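You operate a simulated robot arm through the tools that you are given. There is no shell and no other tool. Be economical: measure what you need, move in short steps, check, and stop when the job is done.

Carry out the task below with a simulated robot arm. There is one attempt and no reset: what you move stays moved.

Task
Flush the blue mould's water line till the sight glass shows clear.
Fine: couple the flush hose to the inlet, open the water valve, shut it again, then put the hose back on its rest.
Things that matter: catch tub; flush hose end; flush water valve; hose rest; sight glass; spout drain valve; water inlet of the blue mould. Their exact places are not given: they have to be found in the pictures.

The check looks at the end state, three seconds after you hand in, the way a careful person would. Anything else that was tipped, shoved, dropped, spilled or broken makes it a failure.

Robot
A 5-joint arm with a three-finger gripper on a trunk, on a base that drives. Base frame: it is fixed to the floor where the robot stands at the start and does not move with it; the origin is under the middle of the robot, x ahead of it, y to its left, z up; the surface under the hand at the start is at about z = 760. Lengths are in mm, angles in rad, forces in N, time in s.
With the tool pointing down near the work surface it reaches from about 320 to 660 mm from the robot's upright axis, wherever it stands. Its first joint turns from -2.897 to 2.897 rad. Places, roughly: catch tub (12x17x8 cm) [700, 300, 800]; flush water valve [700, 0, 800]; hose rest [500, 100, 800]; sight glass [800, 500, 800]; spout drain valve [600, 500, 800]; water inlet of the blue mould [500, 500, 800]. The tool tilts only in the upright plane through the base axis and itself; it spins freely about its own axis. Payload 1.37 kg.
Tool frame: the origin (TCP) lies between the finger pads and is the grasp point; the fingertips stand 16 mm ahead of it; z points along the fingers, y is the line along which they close. The gripper opens to 101 mm. The gripper's body begins 82 mm behind the TCP.
Orientation is that of the tool frame in the base frame, as [roll, pitch, yaw] about the fixed x, y, z axes, in that order (R = Rz(yaw) Ry(pitch) Rx(roll)). With the fingers straight down and closing along the base's y, the tool's x points along the base's -x, its y along +y and its z along -z.

Tools
- The arm moves only by the tool step_arm. Its argument "increments" is a list of rows, each an object (a shift or turn left out is 0, a gripper value left out holds the last) with "delta_rot": the turn, a rotation vector about the tool's x, y, z in units of 5 degrees (1.0 is 5 degrees), a list of three; "slide": the shift along the tool's x, y, z in units of 30 mm (1.0 is 30 mm), a list of three; "grip": the opening, from 0 (shut) to 1 (fully open). In form: [{"delta_rot": [rx, ry, rz], "slide": [dx, dy, dz], "grip": grip}, ...]. A call has 1 to 20 rows; each row shifts and turns the commanded pose from where the row before left it, along the tool's axes as they then stand. A call with a number of a shift or a turn outside -1 to 1 is refused whole. A row lasts 0.2 s, in which the tool goes at most 50 mm and 0.15 rad; a call with a longer step from one row to the next is refused whole, and so is a gripper value outside its range. Where a pose cannot be reached the arm comes as near as it can. A force on the tool above 40 N (or 10 N above the force at the start of the call, whichever is more), or a blocked arm, ends the call early, and 0.2 s more pass. The fingers move at their own pace (about 45 mm/s each) and stop on an object; they squeeze with about 23 N. The grip force told is the motor's: it shows also when the fingers shut on nothing. Time passes only in rows, and 0.2 s behind the last, so rows that do not move let the fingers close. It gives the time, the measured TCP pose, the force on the tool (base axes), the opening and the grip force at its end, in the units of the frame above (readings bear some noise), with the torque about the TCP (base axes, N m) and any sound that the robot's microphone picked up, and new pictures: "views" is both (left out), scene, wrist or none.
- Cameras (640 x 400 px; columns grow to the right, rows downward): "scene" is now at [2.9, 200.6, 1461.3]; the picture's right is [0.29, -0.96, 0.00], its down [-0.64, -0.19, -0.75] and it looks along [0.71, 0.22, -0.67] (base axes); focal length 294 px, centre (320, 200). "wrist" rides on the gripper at [72, 20, -104] in the tool frame; the picture's right is [-0.26, 0.96, 0.00], its down [-0.76, -0.21, -0.62] and it looks along [-0.60, -0.16, 0.78] (tool axes); focal length 265 px, centre (320, 200).
- slide_trunk(by): slides the trunk up (or, below 0, down) by that many mm; the arm and the scene camera ride with it, the base frame stays. It gives what a move gives, with no picture.
- steer(legs): drives the robot by 1 to 6 legs, each [ahead, left, turn to the left] in mm, mm and rad, along the robot's own axes; the way and the turn of a leg run together, so that a leg with both is an arc; at most 1500 mm and 3.142 rad a leg. The arm and the cameras ride along, it lands a little off, and it stops where it bumps. It gives what a move gives, and a new picture of the scene camera.
- turn_head(pan, tilt): turns the head with the scene camera to pan (to the left, within 2.705 rad either way) and tilt (down, from -0.506 to 1.204), counted from straight ahead of the robot. It gives what a move gives, and a new picture of the scene camera.
- probe_pixels(camera, pixels): for up to 12 pixels [column, row] of the newest picture of that camera ("zoom" is the newest enlarged one), the place [x, y, z] in the base frame of the surface seen there, good to about 2 mm, but the place of the scene camera against the robot may be out by one fixed shift of up to 18 mm in any direction. The clock stands still meanwhile.
- enlarge(camera, box): a new picture of the part [left, top, right, bottom] of that camera's present view, enlarged. The clock stands still meanwhile.
- job_done(): hands the job in; it is judged then, once.

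Keep the steps short. Do not move on a guess: measure, check each grasp and each placing, and mend mistakes. In all there are 80 turns and 260 pictures (those below and enlarged ones count). Leave the gripper open and the arm clear of the work at the hand-in unless told otherwise, and finish with a single line.

The tools are called after "Emit:" as name(argument=value, ...) on one line, values as JSON. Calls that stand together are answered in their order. step_arm: Moves the arm, as the interface text tells. Its arguments: {"type":"object","properties":{"increments":{"type":"array"},"views":{"type":"string","enum":["both","scene","wrist","none"]}},"required":["increments"]} The other tools are called the same way: slide_trunk (by) slides the trunk up or down; steer (legs) drives the base; turn_head (pan, tilt) turns the head that bears the scene camera; probe_pixels (camera, pixels) gives the place of the surface under pixels of a picture; enlarge (camera, box) takes an enlarged picture of a part of a camera's view; job_done () hands the job in.

At the start:

```text
t: 0.0
ee_pos: [424.8, 92.5, 1094.1]
orientation: [-3.141, 0.0, -3.141]
ft_force: [0.3, 0.0, -0.1]
torque: [0.01, 0.02, -0.01]
finger_gap: 101.1
gripper_force: 0.2
trunk travel left (down, up): [-400.0, 190.0]
robot x, y, heading: [3.9, -1.5, 0.003]
head pan, tilt: [0.297, 0.73]
```

scene: 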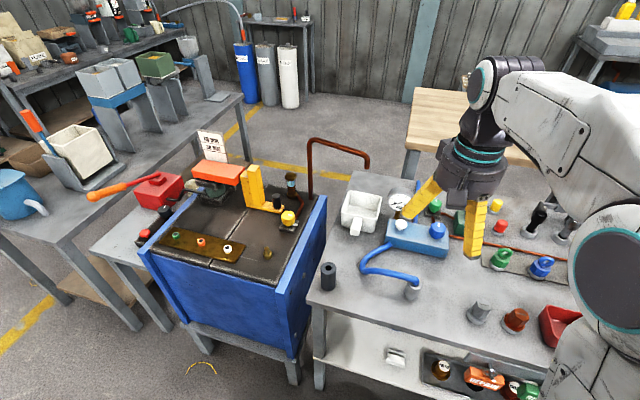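
wrist: 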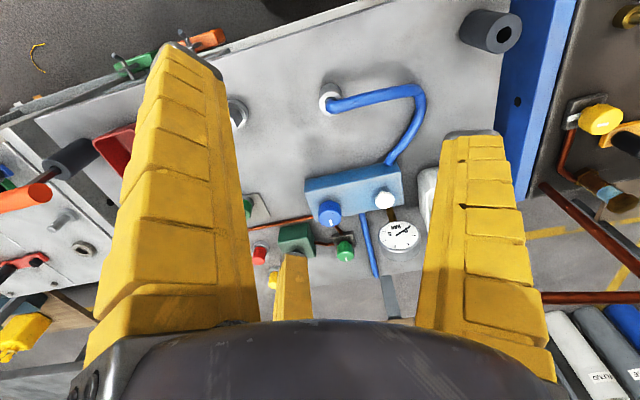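

I see the blue mould at left-centre, and a bench with a blue manifold, hose and gauge. I'll enlarge these parts to identify them.

Emit:
enlarge(camera="scene", box=[130, 130, 330, 280])

Emit:
enlarge(camera="scene", box=[300, 160, 500, 310])

Emit:
enlarge(camera="scene", box=[440, 180, 640, 330])

Emit:
enlarge(camera="wrist", box=[220, 60, 460, 260])

```text
2.67 times, centred on (230, 205) of scene
```

zoom: 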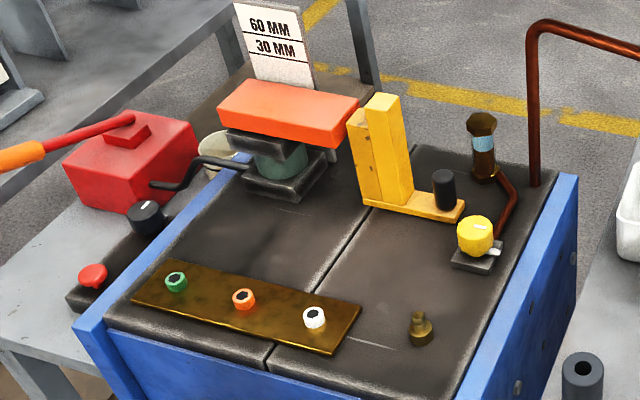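

```text
2.67 times, centred on (400, 235) of scene
```

zoom: 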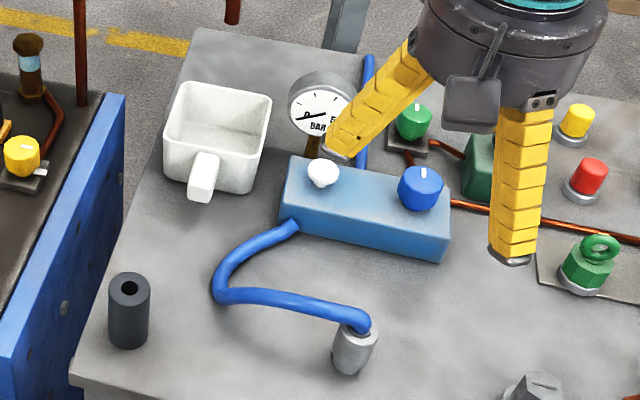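

```text
2.67 times, centred on (540, 255) of scene
```

zoom: 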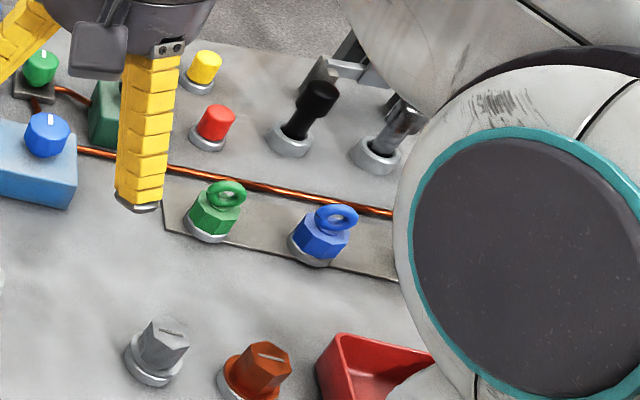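

```text
2.00 times, centred on (340, 160) of wrist
```

zoom: 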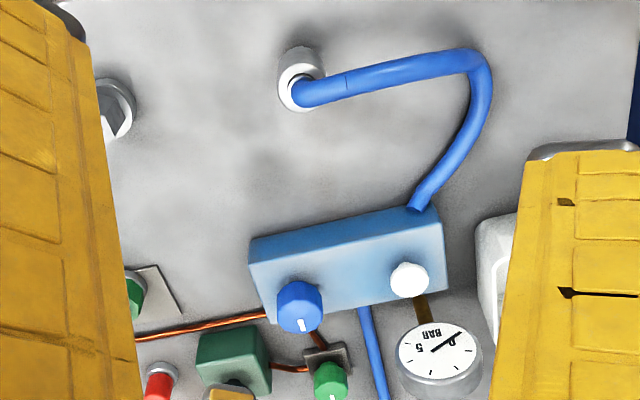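

The likely parts are: brass nipple (inlet), yellow knob (drain valve), brass and blue glass (sight glass), copper spout, white tub, and blue knob on the box (water valve). I'll measure them next.

Emit:
probe_pixels(camera="scene", pixels=[[267, 251], [288, 215], [291, 180], [368, 166], [360, 196], [378, 208], [342, 225], [398, 208], [438, 229], [411, 290], [328, 268], [267, 262]])

Emit:
turn_head(pan=0.5, tilt=0.6)

```text
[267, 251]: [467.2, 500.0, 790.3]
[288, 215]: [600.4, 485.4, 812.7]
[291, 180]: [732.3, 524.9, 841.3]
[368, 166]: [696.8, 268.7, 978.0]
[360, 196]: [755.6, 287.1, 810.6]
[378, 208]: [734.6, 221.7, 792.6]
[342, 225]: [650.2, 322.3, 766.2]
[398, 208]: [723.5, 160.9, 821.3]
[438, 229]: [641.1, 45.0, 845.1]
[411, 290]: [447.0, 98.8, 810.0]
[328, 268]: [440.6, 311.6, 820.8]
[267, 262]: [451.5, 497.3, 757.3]
```

```text
t: 0.7
ee_pos: [426.2, 92.5, 1094.5]
orientation: [3.141, 0.0, 3.141]
ft_force: [1.0, 0.0, 0.6]
torque: [0.02, 0.01, 0.0]
finger_gap: 100.5
gripper_force: 0.1
trunk travel left (down, up): [-400.0, 190.0]
robot x, y, heading: [-1.8, 0.5, -0.0]
head pan, tilt: [0.499, 0.6]
```

scene: 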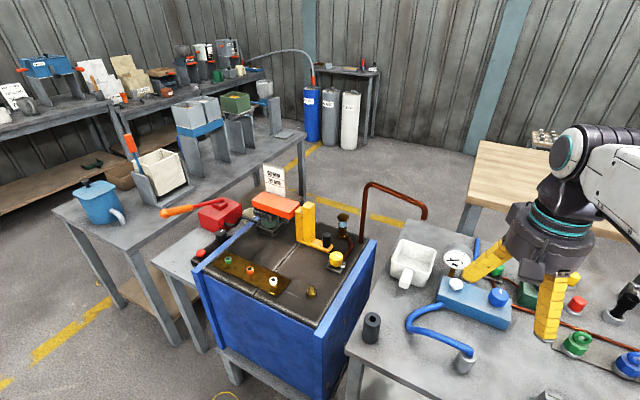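

Next I check whether the spout mouth sits over the tub, and look closely at the drain valve and the water valve.

Emit:
enlarge(camera="scene", box=[310, 170, 510, 300])

Emit:
enlarge(camera="scene", box=[270, 190, 390, 310])

Emit:
enlarge(camera="scene", box=[350, 270, 530, 390])

Emit:
probe_pixels(camera="scene", pixels=[[425, 218], [425, 200], [398, 242], [436, 250], [420, 285], [389, 270], [406, 285], [410, 265], [404, 280], [366, 220]])

```text
3.08 times, centred on (410, 235) of scene
```

zoom: 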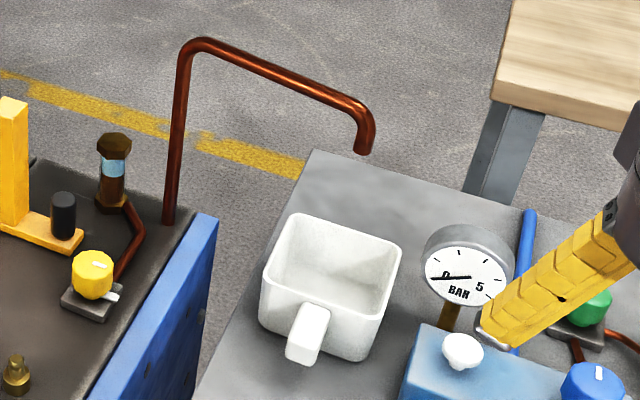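

```text
3.33 times, centred on (330, 250) of scene
```

zoom: 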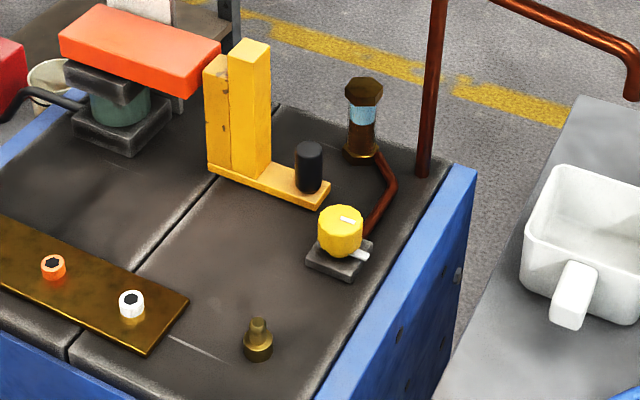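

```text
3.33 times, centred on (440, 330) of scene
```

zoom: 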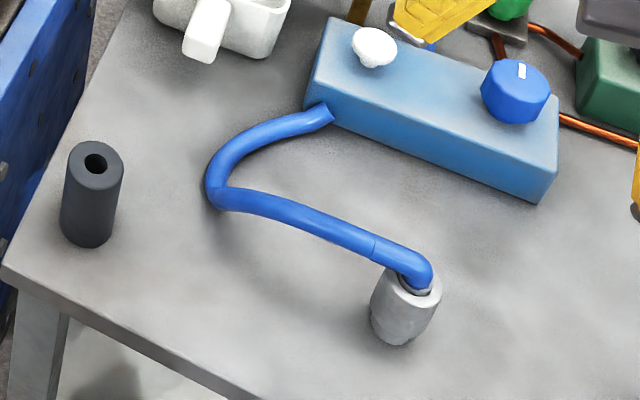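

```text
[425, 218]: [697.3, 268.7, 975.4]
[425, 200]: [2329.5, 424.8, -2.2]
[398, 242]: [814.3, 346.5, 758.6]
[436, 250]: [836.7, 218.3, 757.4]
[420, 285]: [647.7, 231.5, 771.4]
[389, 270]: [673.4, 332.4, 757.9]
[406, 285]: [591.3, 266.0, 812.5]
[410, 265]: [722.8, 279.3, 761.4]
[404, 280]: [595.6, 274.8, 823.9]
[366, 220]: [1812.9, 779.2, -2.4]
```

The wrist camera has no fixed shift, so I probe the same parts with it.

Emit:
probe_pixels(camera="wrist", pixels=[[327, 92], [330, 97], [330, 207], [384, 198], [345, 244], [490, 33], [600, 116], [618, 200], [380, 100], [425, 100], [392, 160], [630, 15]])

Emit:
enlarge(camera="wrist", box=[540, 80, 640, 220])

Emit:
enlarge(camera="wrist", box=[290, 70, 390, 130])

```text
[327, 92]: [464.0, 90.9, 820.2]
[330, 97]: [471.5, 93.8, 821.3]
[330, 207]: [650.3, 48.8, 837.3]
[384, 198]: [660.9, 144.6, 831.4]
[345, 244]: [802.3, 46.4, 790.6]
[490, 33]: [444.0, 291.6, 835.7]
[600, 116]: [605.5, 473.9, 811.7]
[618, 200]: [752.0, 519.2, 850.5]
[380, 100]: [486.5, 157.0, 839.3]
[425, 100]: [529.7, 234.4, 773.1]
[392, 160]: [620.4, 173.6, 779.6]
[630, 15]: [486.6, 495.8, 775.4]
```

```text
2.86 times, centred on (590, 150) of wrist
```

zoom: 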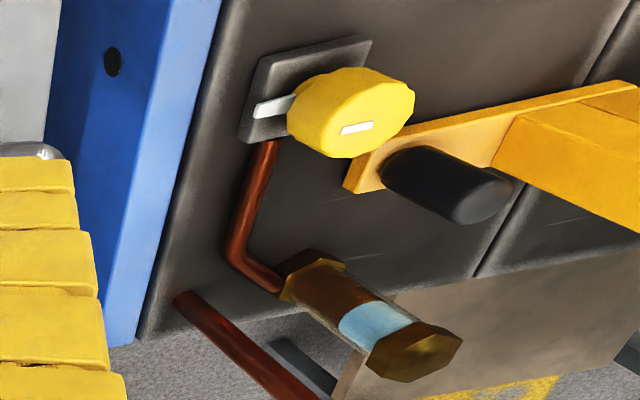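

```text
6.40 times, centred on (340, 100) of wrist
```

zoom: 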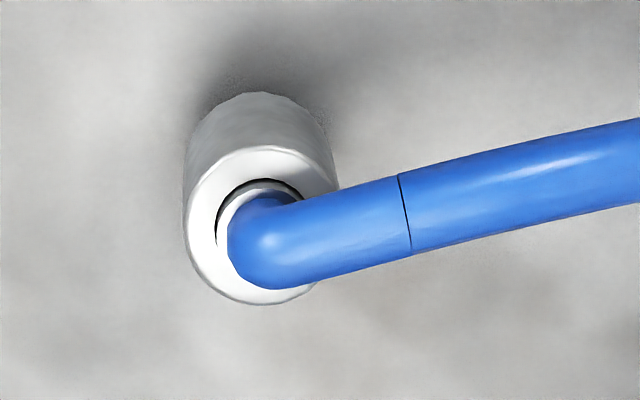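

I'll check the bench and mould front edges before driving the base to the left.

Emit:
probe_pixels(camera="scene", pixels=[[318, 395], [202, 300], [240, 380], [350, 348], [440, 395], [215, 390], [265, 340], [280, 315], [355, 385], [235, 310]])

Emit:
turn_head(pan=0.3, tilt=1.1)

```text
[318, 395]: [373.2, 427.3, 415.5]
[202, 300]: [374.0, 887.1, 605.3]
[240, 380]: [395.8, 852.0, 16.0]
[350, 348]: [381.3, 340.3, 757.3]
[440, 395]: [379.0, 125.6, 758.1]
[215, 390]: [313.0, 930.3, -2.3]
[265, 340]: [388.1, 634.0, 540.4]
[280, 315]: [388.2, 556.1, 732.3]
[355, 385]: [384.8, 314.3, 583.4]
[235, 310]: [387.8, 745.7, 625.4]
```

```text
t: 1.7
ee_pos: [425.1, 91.3, 1093.6]
orientation: [-3.141, 0.0, -3.141]
ft_force: [-0.5, -0.1, 0.4]
torque: [0.02, 0.0, 0.06]
finger_gap: 100.6
gripper_force: 0.0
trunk travel left (down, up): [-400.0, 190.0]
robot x, y, heading: [-1.7, 1.9, 0.002]
head pan, tilt: [0.3, 1.1]
```

scene: 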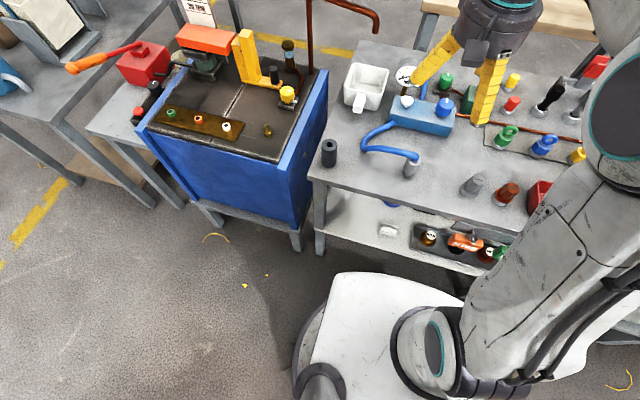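

I'll probe the base's front edge and the nearest shelf and legs.

Emit:
probe_pixels(camera="scene", pixels=[[345, 275], [400, 277], [310, 300], [430, 260], [320, 250], [298, 245], [388, 245], [300, 380]])

```text
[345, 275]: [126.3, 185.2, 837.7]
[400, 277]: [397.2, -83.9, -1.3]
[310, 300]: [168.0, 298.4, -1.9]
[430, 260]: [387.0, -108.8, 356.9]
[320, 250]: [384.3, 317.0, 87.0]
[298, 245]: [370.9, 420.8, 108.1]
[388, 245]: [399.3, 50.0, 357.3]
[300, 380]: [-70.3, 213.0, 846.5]
```

There is enough room, so I drive 220 left and 50 ahead.

Emit:
steer(legs=[[0, 220, 0], [50, 0, 0]])

```text
t: 3.9
ee_pos: [477.5, 310.4, 1094.4]
orientation: [3.141, 0.0, 3.141]
ft_force: [0.9, 0.5, -0.2]
torque: [-0.03, 0.06, -0.01]
finger_gap: 100.4
gripper_force: 0.1
trunk travel left (down, up): [-400.0, 190.0]
robot x, y, heading: [49.7, 221.1, 0.001]
head pan, tilt: [0.3, 1.1]
```

scene: 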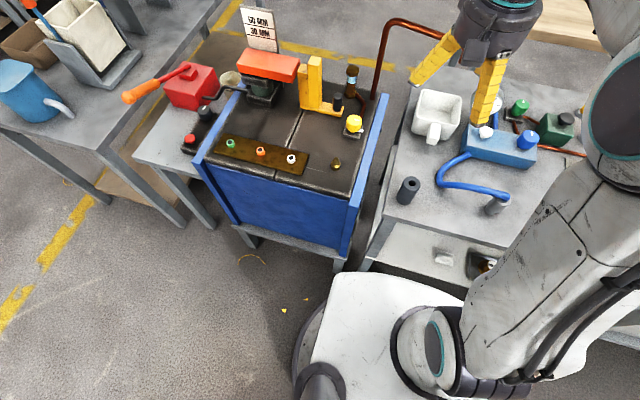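

I take a wrist picture from here without moving.

Emit:
step_arm(increments=[{"slide": [0, 1, 0]}, {"slide": [0, 1, 0]}], views="wrist")

Emit:
enlarge(camera="wrist", box=[380, 40, 560, 200])

Emit:
enlarge(camera="wrist", box=[150, 100, 350, 300])

```text
t: 4.5
ee_pos: [477.4, 368.9, 1094.6]
orientation: [-3.141, -0.001, 3.141]
ft_force: [1.6, 0.9, -0.4]
torque: [0.0, -0.01, -0.02]
finger_gap: 100.6
gripper_force: 0.0
trunk travel left (down, up): [-400.0, 190.0]
robot x, y, heading: [49.7, 216.8, -0.006]
head pan, tilt: [0.3, 1.1]
```

wrist: 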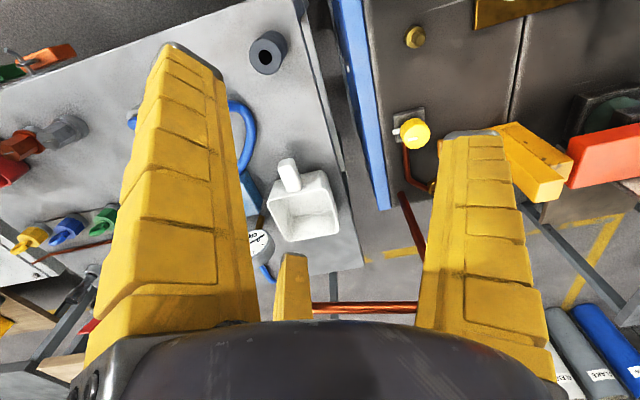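

```text
2.50 times, centred on (470, 120) of wrist
```

zoom: 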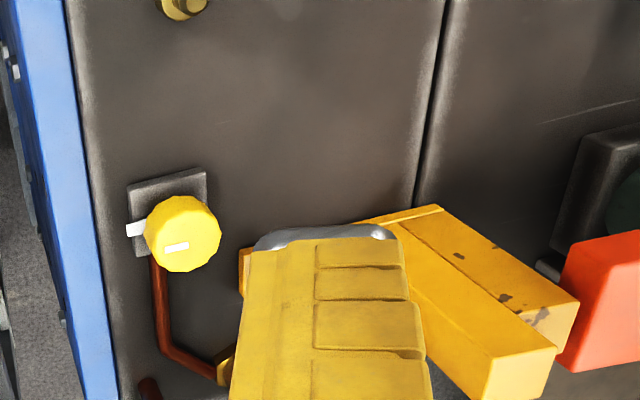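

```text
2.00 times, centred on (250, 200) of wrist
```

zoom: 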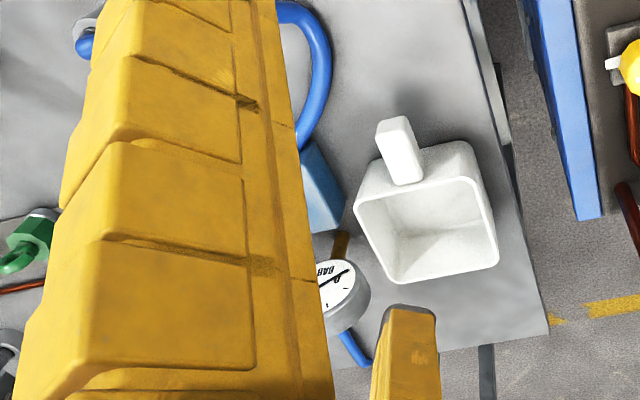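

The tub looks to be under the spout. I move the wrist camera closer to the drain valve to read its mark.

Emit:
step_arm(increments=[{"slide": [-0.18, 0.72, 0.9]}, {"slide": [-0.18, 0.72, 0.9]}, {"slide": [-0.18, 0.72, 0.9]}, {"slide": [-0.18, 0.72, 0.9]}, {"slide": [-0.18, 0.72, 0.9]}, {"slide": [-0.18, 0.72, 0.9]}, {}], views="wrist")

Emit:
enlarge(camera="wrist", box=[240, 60, 440, 260])

```text
t: 6.1
ee_pos: [509.1, 499.6, 930.9]
orientation: [-3.142, 0.0, 3.141]
ft_force: [-0.5, 0.7, 0.3]
torque: [-0.03, -0.02, 0.03]
finger_gap: 100.7
gripper_force: 0.1
trunk travel left (down, up): [-400.0, 190.0]
robot x, y, heading: [50.0, 215.8, 0.003]
head pan, tilt: [0.3, 1.1]
```

wrist: 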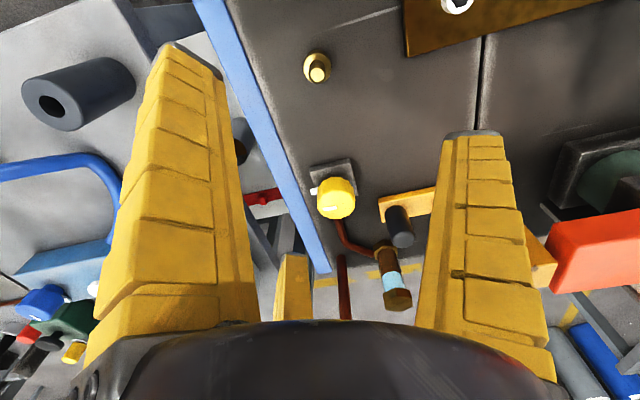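

```text
2.00 times, centred on (340, 160) of wrist
```

zoom: 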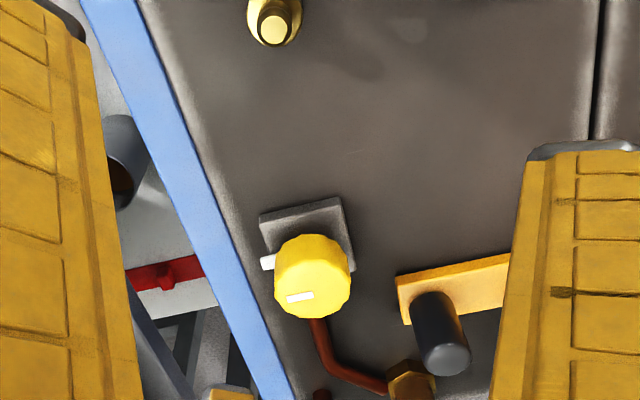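

The yellow knob's mark points at the plate's white tick, on the -y side. I now look at the blue water valve the same way to see how it is marked.

Emit:
step_arm(increments=[{"slide": [-0.1, -0.946, -0.06]}, {"slide": [-0.1, -0.946, -0.06]}, {"slide": [-0.1, -0.946, -0.06]}, {"slide": [-0.1, -0.946, -0.06]}, {"slide": [-0.1, -0.946, -0.06]}, {"slide": [-0.1, -0.946, -0.06]}, {"slide": [-0.1, -0.946, -0.06]}, {"slide": [-0.1, -0.946, -0.06]}, {"slide": [-0.1, -0.946, -0.06]}, {"slide": [-0.1, -0.946, -0.06]}, {"slide": [-0.1, -0.946, -0.06]}, {"slide": [-0.1, -0.946, -0.06]}, {"slide": [-0.1, -0.946, -0.06]}, {"slide": [-0.1, -0.946, -0.06]}, {"slide": [-0.1, -0.946, -0.06]}, {}], views="wrist")

Emit:
enlarge(camera="wrist", box=[240, 80, 440, 260])

```text
t: 9.5
ee_pos: [553.3, 72.1, 958.8]
orientation: [3.142, 0.001, 3.139]
ft_force: [-0.3, 0.1, -0.1]
torque: [0.05, -0.02, 0.0]
finger_gap: 100.6
gripper_force: 0.1
trunk travel left (down, up): [-400.0, 190.0]
robot x, y, heading: [51.0, 215.4, -0.001]
head pan, tilt: [0.3, 1.1]
```

wrist: 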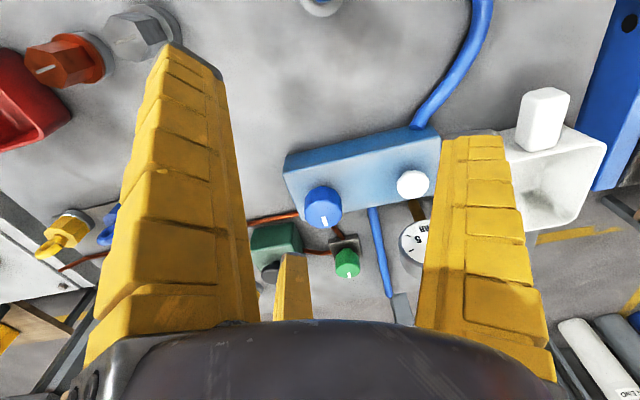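

```text
2.22 times, centred on (340, 170) of wrist
```

zoom: 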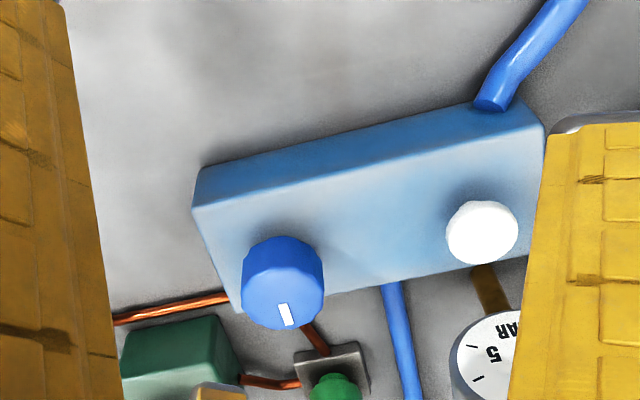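

The blue knob's mark points to +x, and the gauge was near 0. Next I look at the hose end up close, with TCP at about (422,112,890).

Emit:
step_arm(increments=[{"slide": [0.7, 0.2, 0.2]}, {"slide": [0.7, 0.2, 0.2]}, {"slide": [0.7, 0.2, 0.4]}, {"slide": [0.7, 0.2, 0.4]}, {"slide": [0.7, 0.2, 0.4]}, {"slide": [0.7, 0.2, 0.4]}, {}], views="both")

Emit:
enlarge(camera="wrist", box=[220, 80, 420, 240])

```text
t: 11.1
ee_pos: [427.3, 110.7, 897.7]
orientation: [-3.14, -0.001, 3.14]
ft_force: [1.4, -0.9, 0.0]
torque: [0.01, -0.02, 0.01]
finger_gap: 100.9
gripper_force: 0.0
trunk travel left (down, up): [-400.0, 190.0]
robot x, y, heading: [49.3, 221.4, -0.006]
head pan, tilt: [0.3, 1.1]
```

scene: 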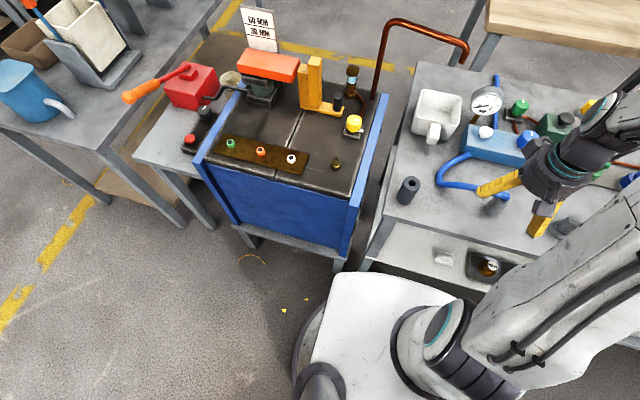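
wrist: 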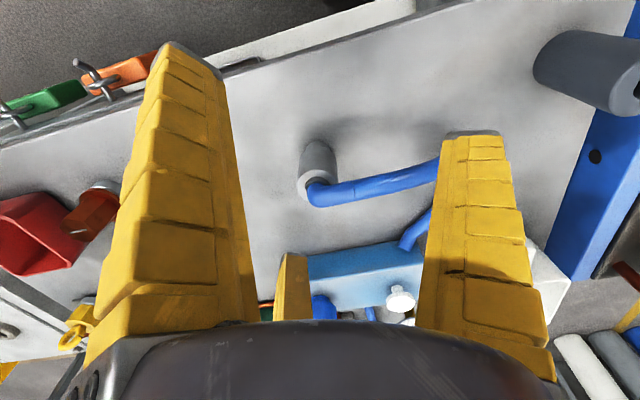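

```text
2.50 times, centred on (320, 160) of wrist
```

zoom: 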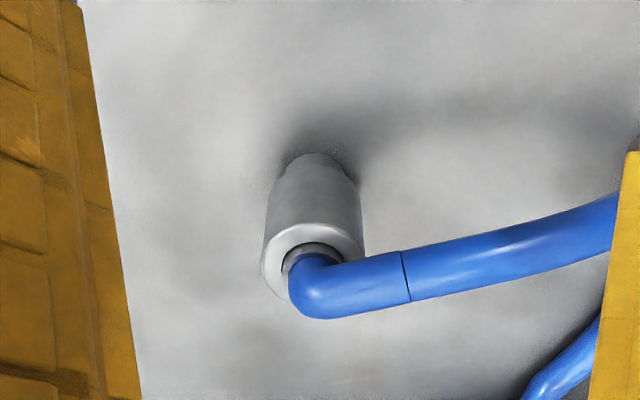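

The grey collar appears to be the hose coupling, sitting on a narrower peg. I'll measure it.

Emit:
probe_pixels(camera="zoom", pixels=[[315, 158], [315, 180], [315, 220], [270, 215], [360, 215], [268, 280], [355, 240], [300, 290], [330, 300], [403, 275], [310, 262], [500, 240]])

Emit:
probe_pixels(camera="wrist", pixels=[[330, 110], [316, 145], [312, 150]])

Emit:
enlarge(camera="wrist", box=[285, 130, 355, 215])

Emit:
enlarge(camera="scene", box=[460, 180, 530, 230])

```text
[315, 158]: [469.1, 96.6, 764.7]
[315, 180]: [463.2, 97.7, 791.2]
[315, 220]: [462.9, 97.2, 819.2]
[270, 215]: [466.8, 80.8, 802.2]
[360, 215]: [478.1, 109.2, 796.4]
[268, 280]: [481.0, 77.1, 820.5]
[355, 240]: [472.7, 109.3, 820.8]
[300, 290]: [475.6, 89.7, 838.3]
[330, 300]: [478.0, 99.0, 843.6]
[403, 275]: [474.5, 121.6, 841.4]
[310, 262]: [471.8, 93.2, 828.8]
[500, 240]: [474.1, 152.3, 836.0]
```

```text
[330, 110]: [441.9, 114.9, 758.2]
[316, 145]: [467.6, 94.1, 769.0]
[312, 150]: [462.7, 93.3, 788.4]
```

```text
4.71 times, centred on (320, 172) of wrist
```

zoom: 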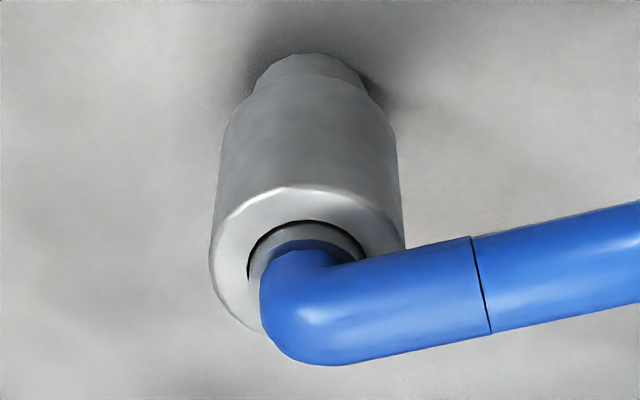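

```text
8.00 times, centred on (495, 205) of scene
```

zoom: 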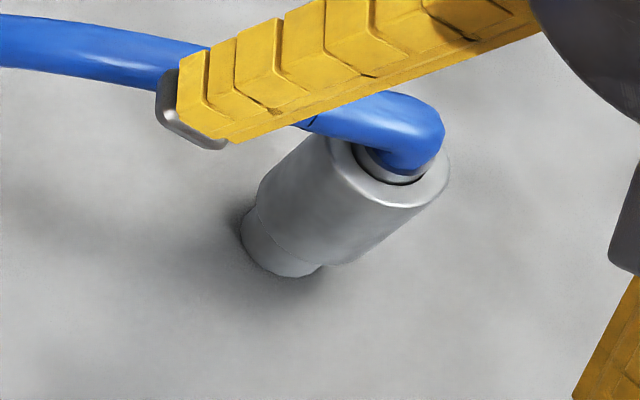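

The collar measures about 33 mm across, centred near (479, 94.5), from z 773 to 821. The hose leaves towards +y. I go above it and spin the tool 90° so the fingers close along x.

Emit:
step_arm(increments=[{"slide": [-0.87, -0.27, 0]}, {"slide": [-0.87, -0.27, 0]}, {"delta_rot": [0, 0, -1]}, {"delta_rot": [0, 0, -1]}, {"delta_rot": [0, 0, -1]}, {"delta_rot": [0, 0, -1]}, {"delta_rot": [0, 0, -1]}, {"delta_rot": [0, 0, -1]}, {"delta_rot": [0, 0, -1]}, {"delta_rot": [0, 0, -1]}, {"delta_rot": [0, 0, -1]}, {"delta_rot": [0, 0, -1]}, {"delta_rot": [0, 0, -1]}, {"delta_rot": [0, 0, -1]}, {"delta_rot": [0, 0, -1]}, {"delta_rot": [0, 0, -1]}, {"delta_rot": [0, 0, -1]}, {"delta_rot": [0, 0, -1]}, {"delta_rot": [0, 0, -1]}, {"delta_rot": [0, 0, -1]}], views="wrist")

Emit:
enlarge(camera="wrist", box=[240, 130, 440, 290])

```text
t: 15.3
ee_pos: [479.3, 93.9, 899.4]
orientation: [3.139, 0.0, -1.571]
ft_force: [0.6, 0.1, -0.6]
torque: [-0.02, -0.01, 0.01]
finger_gap: 100.6
gripper_force: 0.0
trunk travel left (down, up): [-400.0, 190.0]
robot x, y, heading: [49.7, 218.5, -0.003]
head pan, tilt: [0.3, 1.1]
```

wrist: 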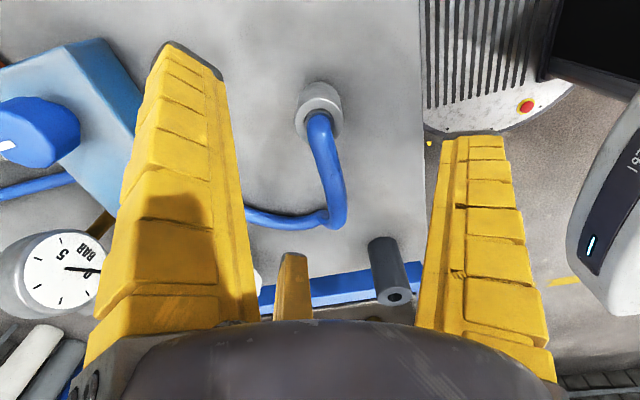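

```text
2.50 times, centred on (340, 210) of wrist
```

zoom: 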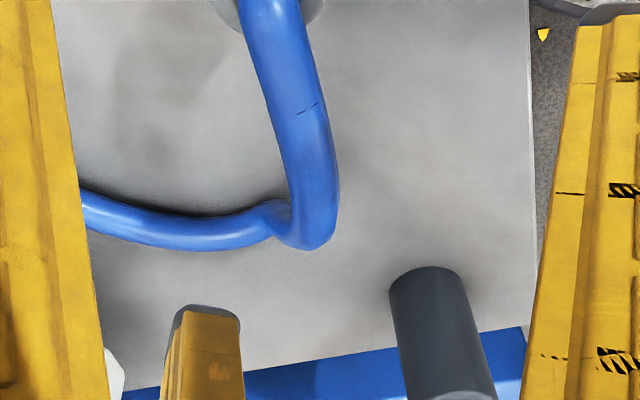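

I'll probe the collar from this side, and also the small yellow stub at (290,275), to be sure nothing hits the hose elbow.

Emit:
probe_pixels(camera="wrist", pixels=[[293, 258], [293, 280], [298, 120], [343, 103], [320, 83], [304, 95], [320, 118], [325, 150], [335, 180], [190, 50], [475, 140]])

Emit:
enlarge(camera="wrist", box=[280, 70, 370, 160])

```text
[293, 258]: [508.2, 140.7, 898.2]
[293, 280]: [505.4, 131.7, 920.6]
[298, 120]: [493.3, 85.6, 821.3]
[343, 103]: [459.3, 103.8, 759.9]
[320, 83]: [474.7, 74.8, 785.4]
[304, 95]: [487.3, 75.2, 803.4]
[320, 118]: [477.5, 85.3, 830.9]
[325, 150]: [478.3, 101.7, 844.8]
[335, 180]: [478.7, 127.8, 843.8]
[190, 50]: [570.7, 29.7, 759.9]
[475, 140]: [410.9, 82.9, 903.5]
```

```text
4.44 times, centred on (325, 115) of wrist
```

zoom: 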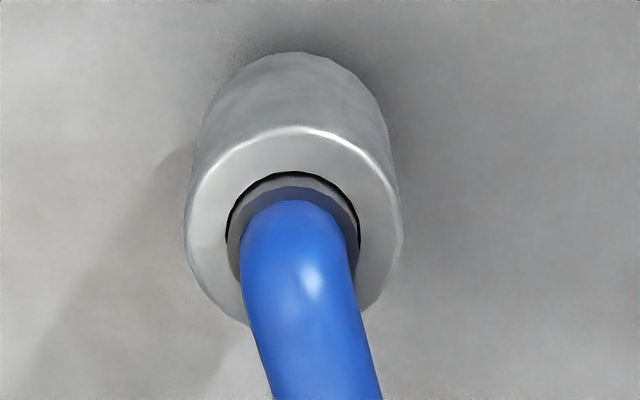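

The stub probes as 47 mm beside the TCP and rides with the gripper. I look at the gripper with the scene camera to understand it.

Emit:
turn_head(pan=-0.5, tilt=0.75)

Emit:
enlarge(camera="scene", box=[200, 100, 440, 300])

```text
t: 16.4
ee_pos: [480.0, 93.4, 899.1]
orientation: [-3.14, 0.001, -1.574]
ft_force: [-0.2, 0.2, -0.5]
torque: [0.0, -0.01, -0.02]
finger_gap: 100.4
gripper_force: 0.0
trunk travel left (down, up): [-400.0, 190.0]
robot x, y, heading: [50.4, 219.6, 0.0]
head pan, tilt: [-0.499, 0.75]
```

scene: 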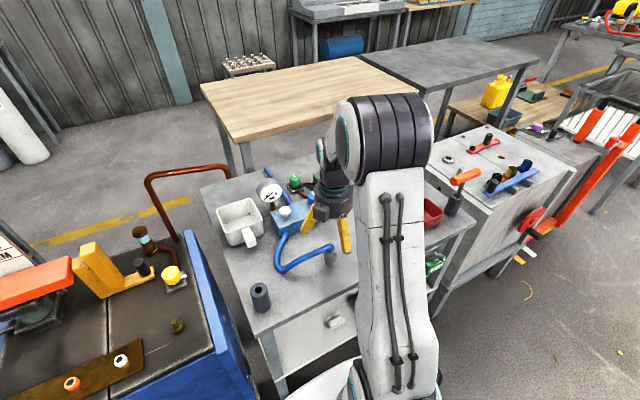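

```text
2.00 times, centred on (320, 200) of scene
```

zoom: 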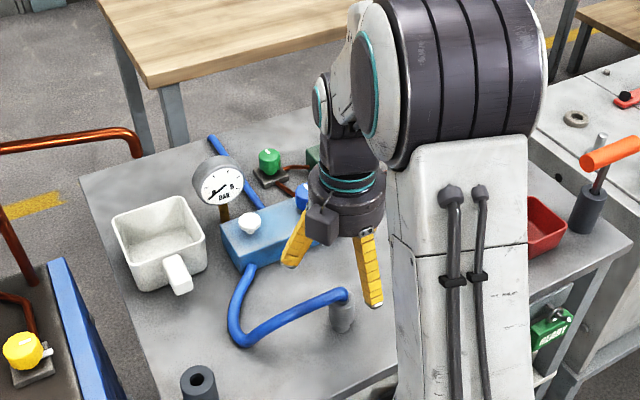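

Emit:
enlarge(camera="scene", box=[290, 170, 370, 270])

Emit:
probe_pixels(camera="scene", pixels=[[321, 212], [345, 245], [306, 230], [303, 240], [312, 225]])

```text
4.00 times, centred on (330, 220) of scene
```

zoom: 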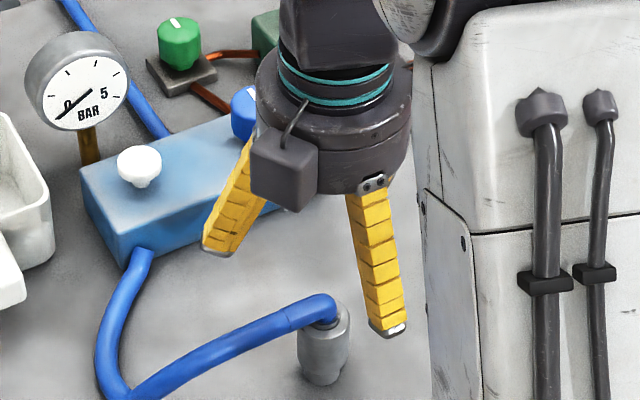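

```text
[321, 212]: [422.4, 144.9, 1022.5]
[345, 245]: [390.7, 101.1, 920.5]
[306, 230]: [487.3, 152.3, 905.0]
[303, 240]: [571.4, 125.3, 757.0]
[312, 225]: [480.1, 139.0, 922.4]
```

Emit:
probe_pixels(camera="wrist", pixels=[[185, 48], [190, 100], [200, 200], [220, 300], [470, 150], [480, 220], [500, 300], [293, 262], [295, 300], [215, 80]])

```text
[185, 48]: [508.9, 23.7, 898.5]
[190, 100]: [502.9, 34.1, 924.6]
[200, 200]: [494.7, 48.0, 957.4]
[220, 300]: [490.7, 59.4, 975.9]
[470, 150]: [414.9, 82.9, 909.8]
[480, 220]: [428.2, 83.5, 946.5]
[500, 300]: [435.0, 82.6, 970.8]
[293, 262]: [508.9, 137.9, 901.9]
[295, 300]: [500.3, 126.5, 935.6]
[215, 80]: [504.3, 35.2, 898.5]
```

The gripper's shell shows three fingers at 120°. A spin of +30° keeps every finger about 60° away from the hose. I rotate, then descend to z≈800 over the collar at (478.5, 94).

Emit:
step_arm(increments=[{"delta_rot": [0, 0, 1]}, {"delta_rot": [0, 0, 1]}, {"delta_rot": [0, 0, 1]}, {"delta_rot": [0, 0, 1]}, {"delta_rot": [0, 0, 1]}, {"delta_rot": [0, 0, 1]}, {"slide": [0, 0, 0.55]}, {"slide": [0, 0, 0.55]}, {"slide": [0, 0, 0.55]}, {"slide": [0, 0, 0.55]}, {}], views="both")

Emit:
enlarge(camera="scene", box=[270, 170, 370, 270])

```text
t: 18.8
ee_pos: [479.5, 91.9, 834.0]
orientation: [-3.141, 0.0, -2.095]
ft_force: [-0.3, -0.1, 1.3]
torque: [0.03, 0.02, -0.01]
finger_gap: 100.5
gripper_force: 0.1
trunk travel left (down, up): [-400.0, 190.0]
robot x, y, heading: [51.5, 218.3, -0.004]
head pan, tilt: [-0.499, 0.75]
```

scene: 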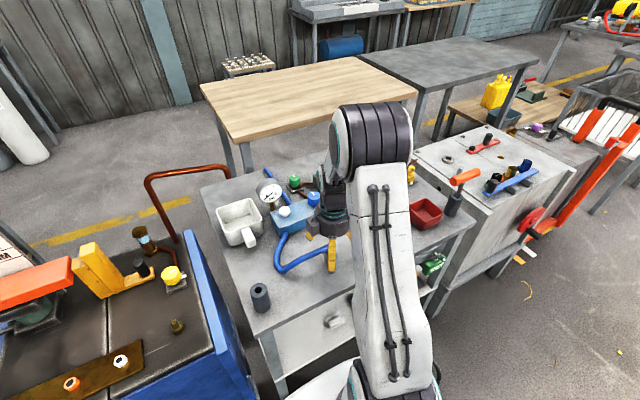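
wrist: 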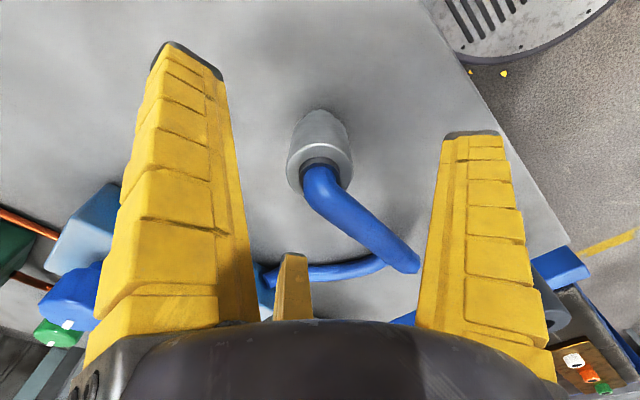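

```text
4.00 times, centred on (320, 220) of scene
```

zoom: 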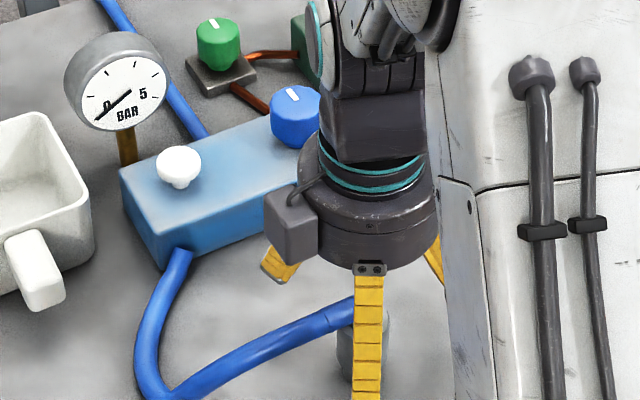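

The hose passes through the gap between the fingers. I descend the last 34 mm and close on the collar.

Emit:
step_arm(increments=[{"slide": [-0.04, 0.05, 0.38]}, {"slide": [0, 0, 0.38]}, {"slide": [0, 0, 0.37]}, {}, {"grip": 0.1}, {}, {}, {}, {}, {}], views="both")

Emit:
enlarge(camera="scene", box=[270, 190, 370, 290])

```text
t: 21.0
ee_pos: [479.1, 93.4, 799.2]
orientation: [-3.139, 0.0, -2.096]
ft_force: [2.1, -4.4, 4.4]
torque: [-0.03, 0.16, 0.09]
finger_gap: 34.7
gripper_force: 19.2
trunk travel left (down, up): [-400.0, 190.0]
robot x, y, heading: [53.1, 217.6, 0.002]
head pan, tilt: [-0.499, 0.75]
```

scene: 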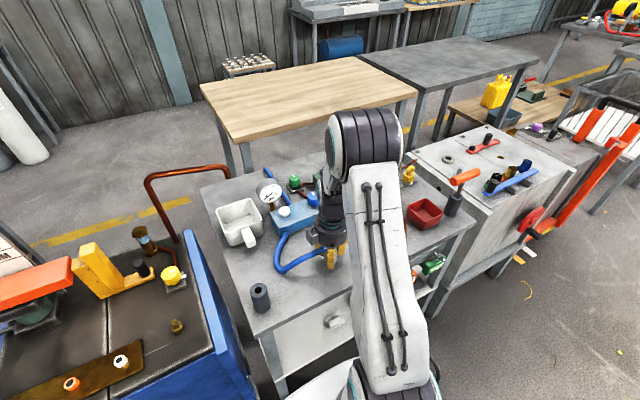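
wrist: 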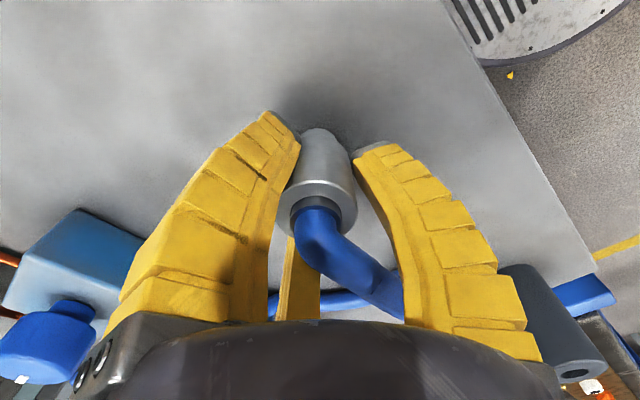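

```text
4.00 times, centred on (320, 240) of scene
```

zoom: 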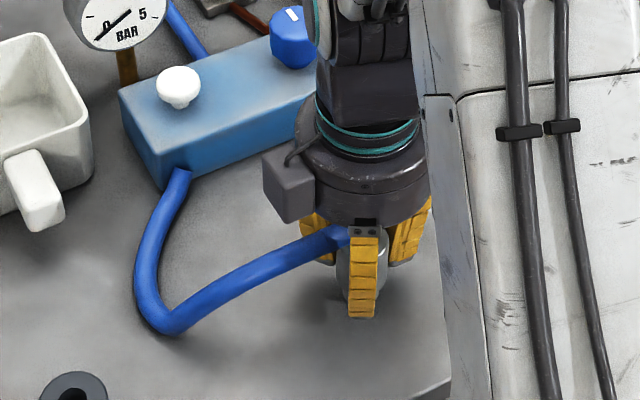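

The grip holds at 34.7 mm. I lift gently and check whether the collar comes off the peg.

Emit:
step_arm(increments=[{"slide": [0, 0, -0.15]}, {"slide": [0, 0, -0.25]}, {"slide": [0, 0, -0.3]}, {}], views="both")

Emit:
enlarge(camera="wrist", box=[240, 80, 420, 260])

```text
t: 22.0
ee_pos: [479.5, 96.8, 821.0]
orientation: [3.141, -0.001, -2.096]
ft_force: [-0.7, -0.1, -1.6]
torque: [0.04, -0.02, -0.01]
finger_gap: 31.4
gripper_force: 23.0
trunk travel left (down, up): [-400.0, 190.0]
robot x, y, heading: [46.7, 219.0, -0.005]
head pan, tilt: [-0.499, 0.75]
```

scene: 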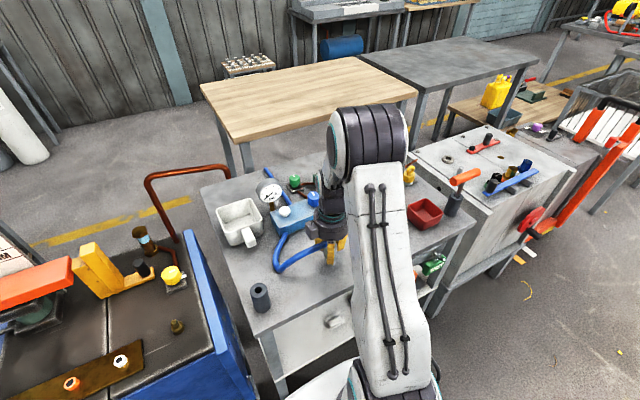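
wrist: 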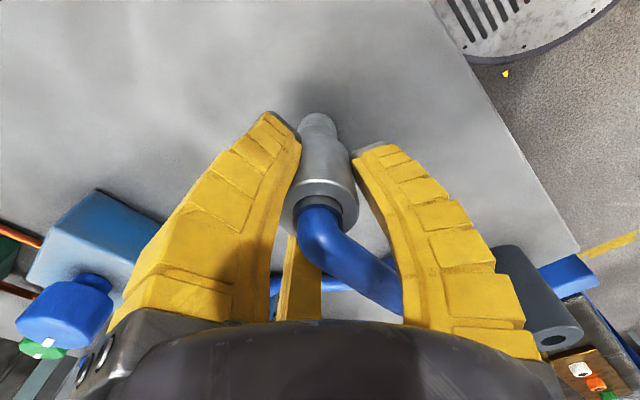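

```text
2.22 times, centred on (330, 170) of wrist
```

zoom: 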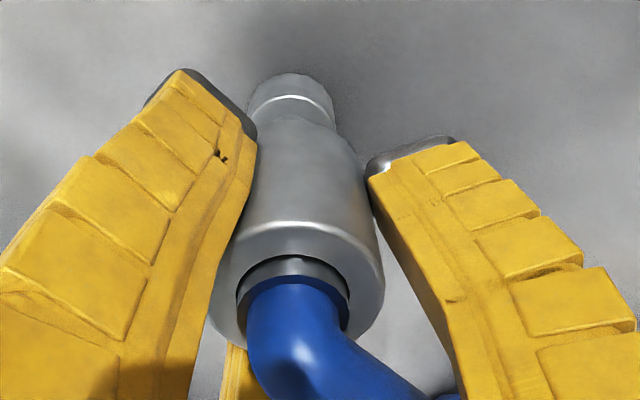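

The collar is off, leaving the peg with its base and spigot. I lift to about z 915 and carry it to y≈305, keeping it upright.

Emit:
step_arm(increments=[{"slide": [0, 0, -0.8]}, {"slide": [0, 0, -0.8]}, {"slide": [0, 0, -0.8]}, {"slide": [0, 0, -0.8]}, {"slide": [-0.866, 0.5, 0]}, {"slide": [-0.866, 0.5, 0]}, {"slide": [-0.866, 0.5, 0]}, {"slide": [-0.866, 0.5, 0]}, {"slide": [-0.866, 0.5, 0]}, {"slide": [-0.866, 0.5, 0]}, {"slide": [-0.866, 0.5, 0]}, {}], views="both")

```text
t: 24.6
ee_pos: [477.7, 306.8, 919.8]
orientation: [-3.141, -0.001, -2.098]
ft_force: [-0.5, -0.8, -2.2]
torque: [-0.04, -0.02, 0.03]
finger_gap: 30.8
gripper_force: 23.1
trunk travel left (down, up): [-400.0, 190.0]
robot x, y, heading: [49.3, 215.9, 0.001]
head pan, tilt: [-0.499, 0.75]
```

scene: 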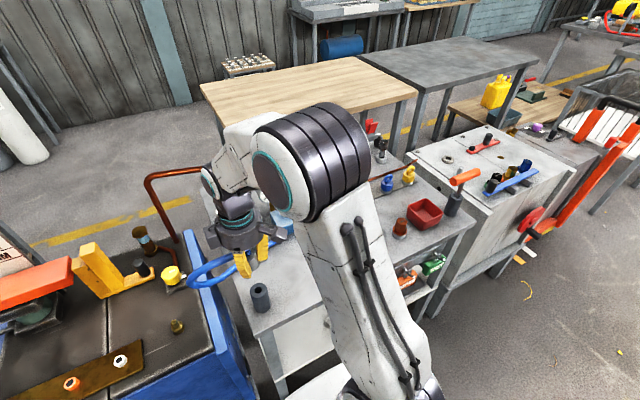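
wrist: 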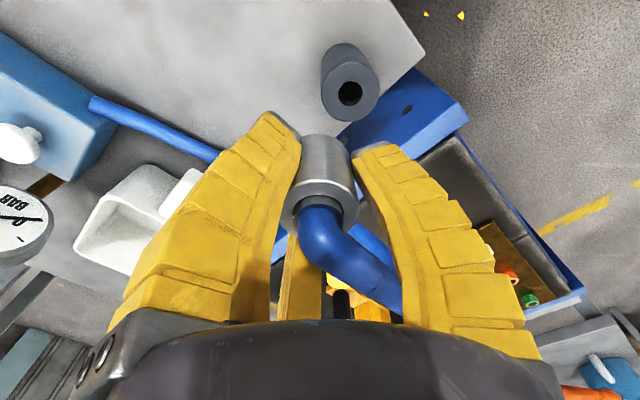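

The hose follows freely. I spin the tool 150° clockwise so the elbow points back toward the hose port.

Emit:
step_arm(increments=[{"delta_rot": [0, 0, 1]}, {"delta_rot": [0, 0, 1]}, {"delta_rot": [0, 0, 1]}, {"delta_rot": [0, 0, 1]}, {"delta_rot": [0, 0, 1]}, {"delta_rot": [0, 0, 1]}, {"delta_rot": [0, 0, 1]}, {"delta_rot": [0, 0, 1]}, {"delta_rot": [0, 0, 1]}, {"delta_rot": [0, 0, 1]}, {"delta_rot": [0, 0, 1]}, {"delta_rot": [0, 0, 1]}, {"delta_rot": [0, 0, 1]}, {"delta_rot": [0, 0, 1]}, {"delta_rot": [0, 0, 1]}, {"delta_rot": [0, 0, 1]}, {"delta_rot": [0, 0, 1]}, {"delta_rot": [0, 0, 1]}, {"delta_rot": [0, 0, 1]}, {"delta_rot": [0, 0, 1]}], views="none")

Emit:
step_arm(increments=[{"delta_rot": [0, 0, 1]}, {"delta_rot": [0, 0, 1]}, {"delta_rot": [0, 0, 1]}, {"delta_rot": [0, 0, 1]}, {"delta_rot": [0, 0, 1]}, {"delta_rot": [0, 0, 1]}, {"delta_rot": [0, 0, 1]}, {"delta_rot": [0, 0, 1]}, {"delta_rot": [0, 0, 1]}, {"delta_rot": [0, 0, 1]}, {"slide": [1, 0.05, 0]}, {"slide": [1, 0.05, 0]}, {"slide": [1, 0.05, 0]}, {}], views="both")

```text
t: 28.8
ee_pos: [478.8, 304.9, 917.1]
orientation: [3.142, -0.001, 2.44]
ft_force: [-0.2, 0.2, -1.6]
torque: [-0.02, 0.0, 0.01]
finger_gap: 30.9
gripper_force: 22.1
trunk travel left (down, up): [-400.0, 190.0]
robot x, y, heading: [53.3, 220.7, 0.0]
head pan, tilt: [-0.499, 0.75]
```

```text
t: 31.8
ee_pos: [485.2, 397.5, 916.1]
orientation: [-3.14, 0.002, 1.568]
ft_force: [0.4, -0.1, -1.6]
torque: [-0.03, 0.01, 0.01]
finger_gap: 30.4
gripper_force: 22.5
trunk travel left (down, up): [-400.0, 190.0]
robot x, y, heading: [51.9, 219.6, -0.0]
head pan, tilt: [-0.499, 0.75]
```

scene: 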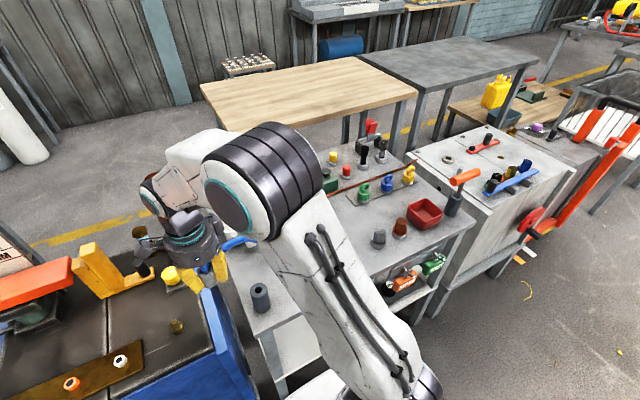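
wrist: 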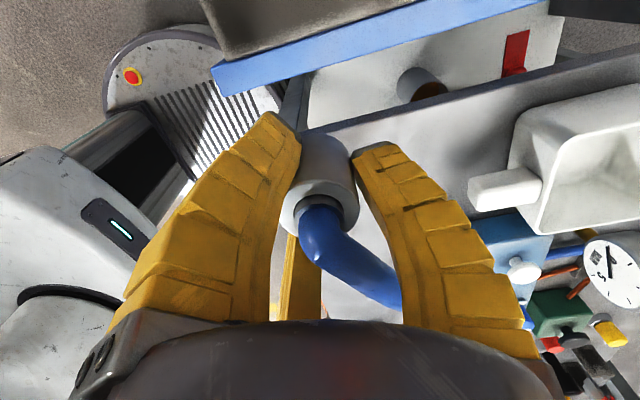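

I move to y≈497 over the inlet and look at it from there.

Emit:
step_arm(increments=[{"slide": [0.85, 0, 0]}, {"slide": [0.85, 0, 0]}, {"slide": [0.85, 0, 0]}, {"slide": [0.76, 0, 0]}, {}, {}], views="wrist")

Emit:
enlarge(camera="wrist", box=[260, 20, 380, 140])

```text
t: 33.2
ee_pos: [484.5, 494.3, 915.0]
orientation: [3.141, -0.001, 1.569]
ft_force: [0.6, 1.3, -0.8]
torque: [0.01, 0.01, -0.01]
finger_gap: 30.4
gripper_force: 22.8
trunk travel left (down, up): [-400.0, 190.0]
robot x, y, heading: [50.9, 218.5, 0.001]
head pan, tilt: [-0.499, 0.75]
```

wrist: 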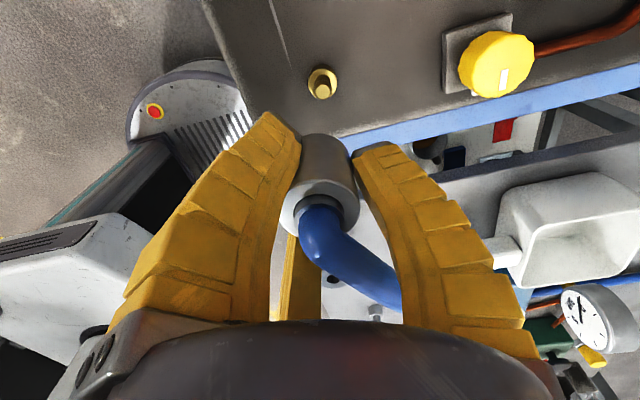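

```text
3.33 times, centred on (320, 80) of wrist
```

zoom: 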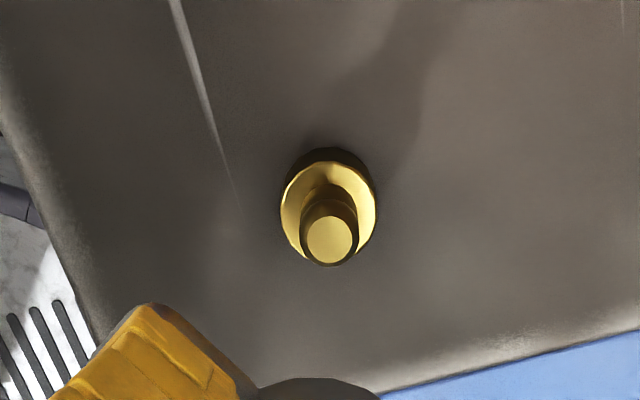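

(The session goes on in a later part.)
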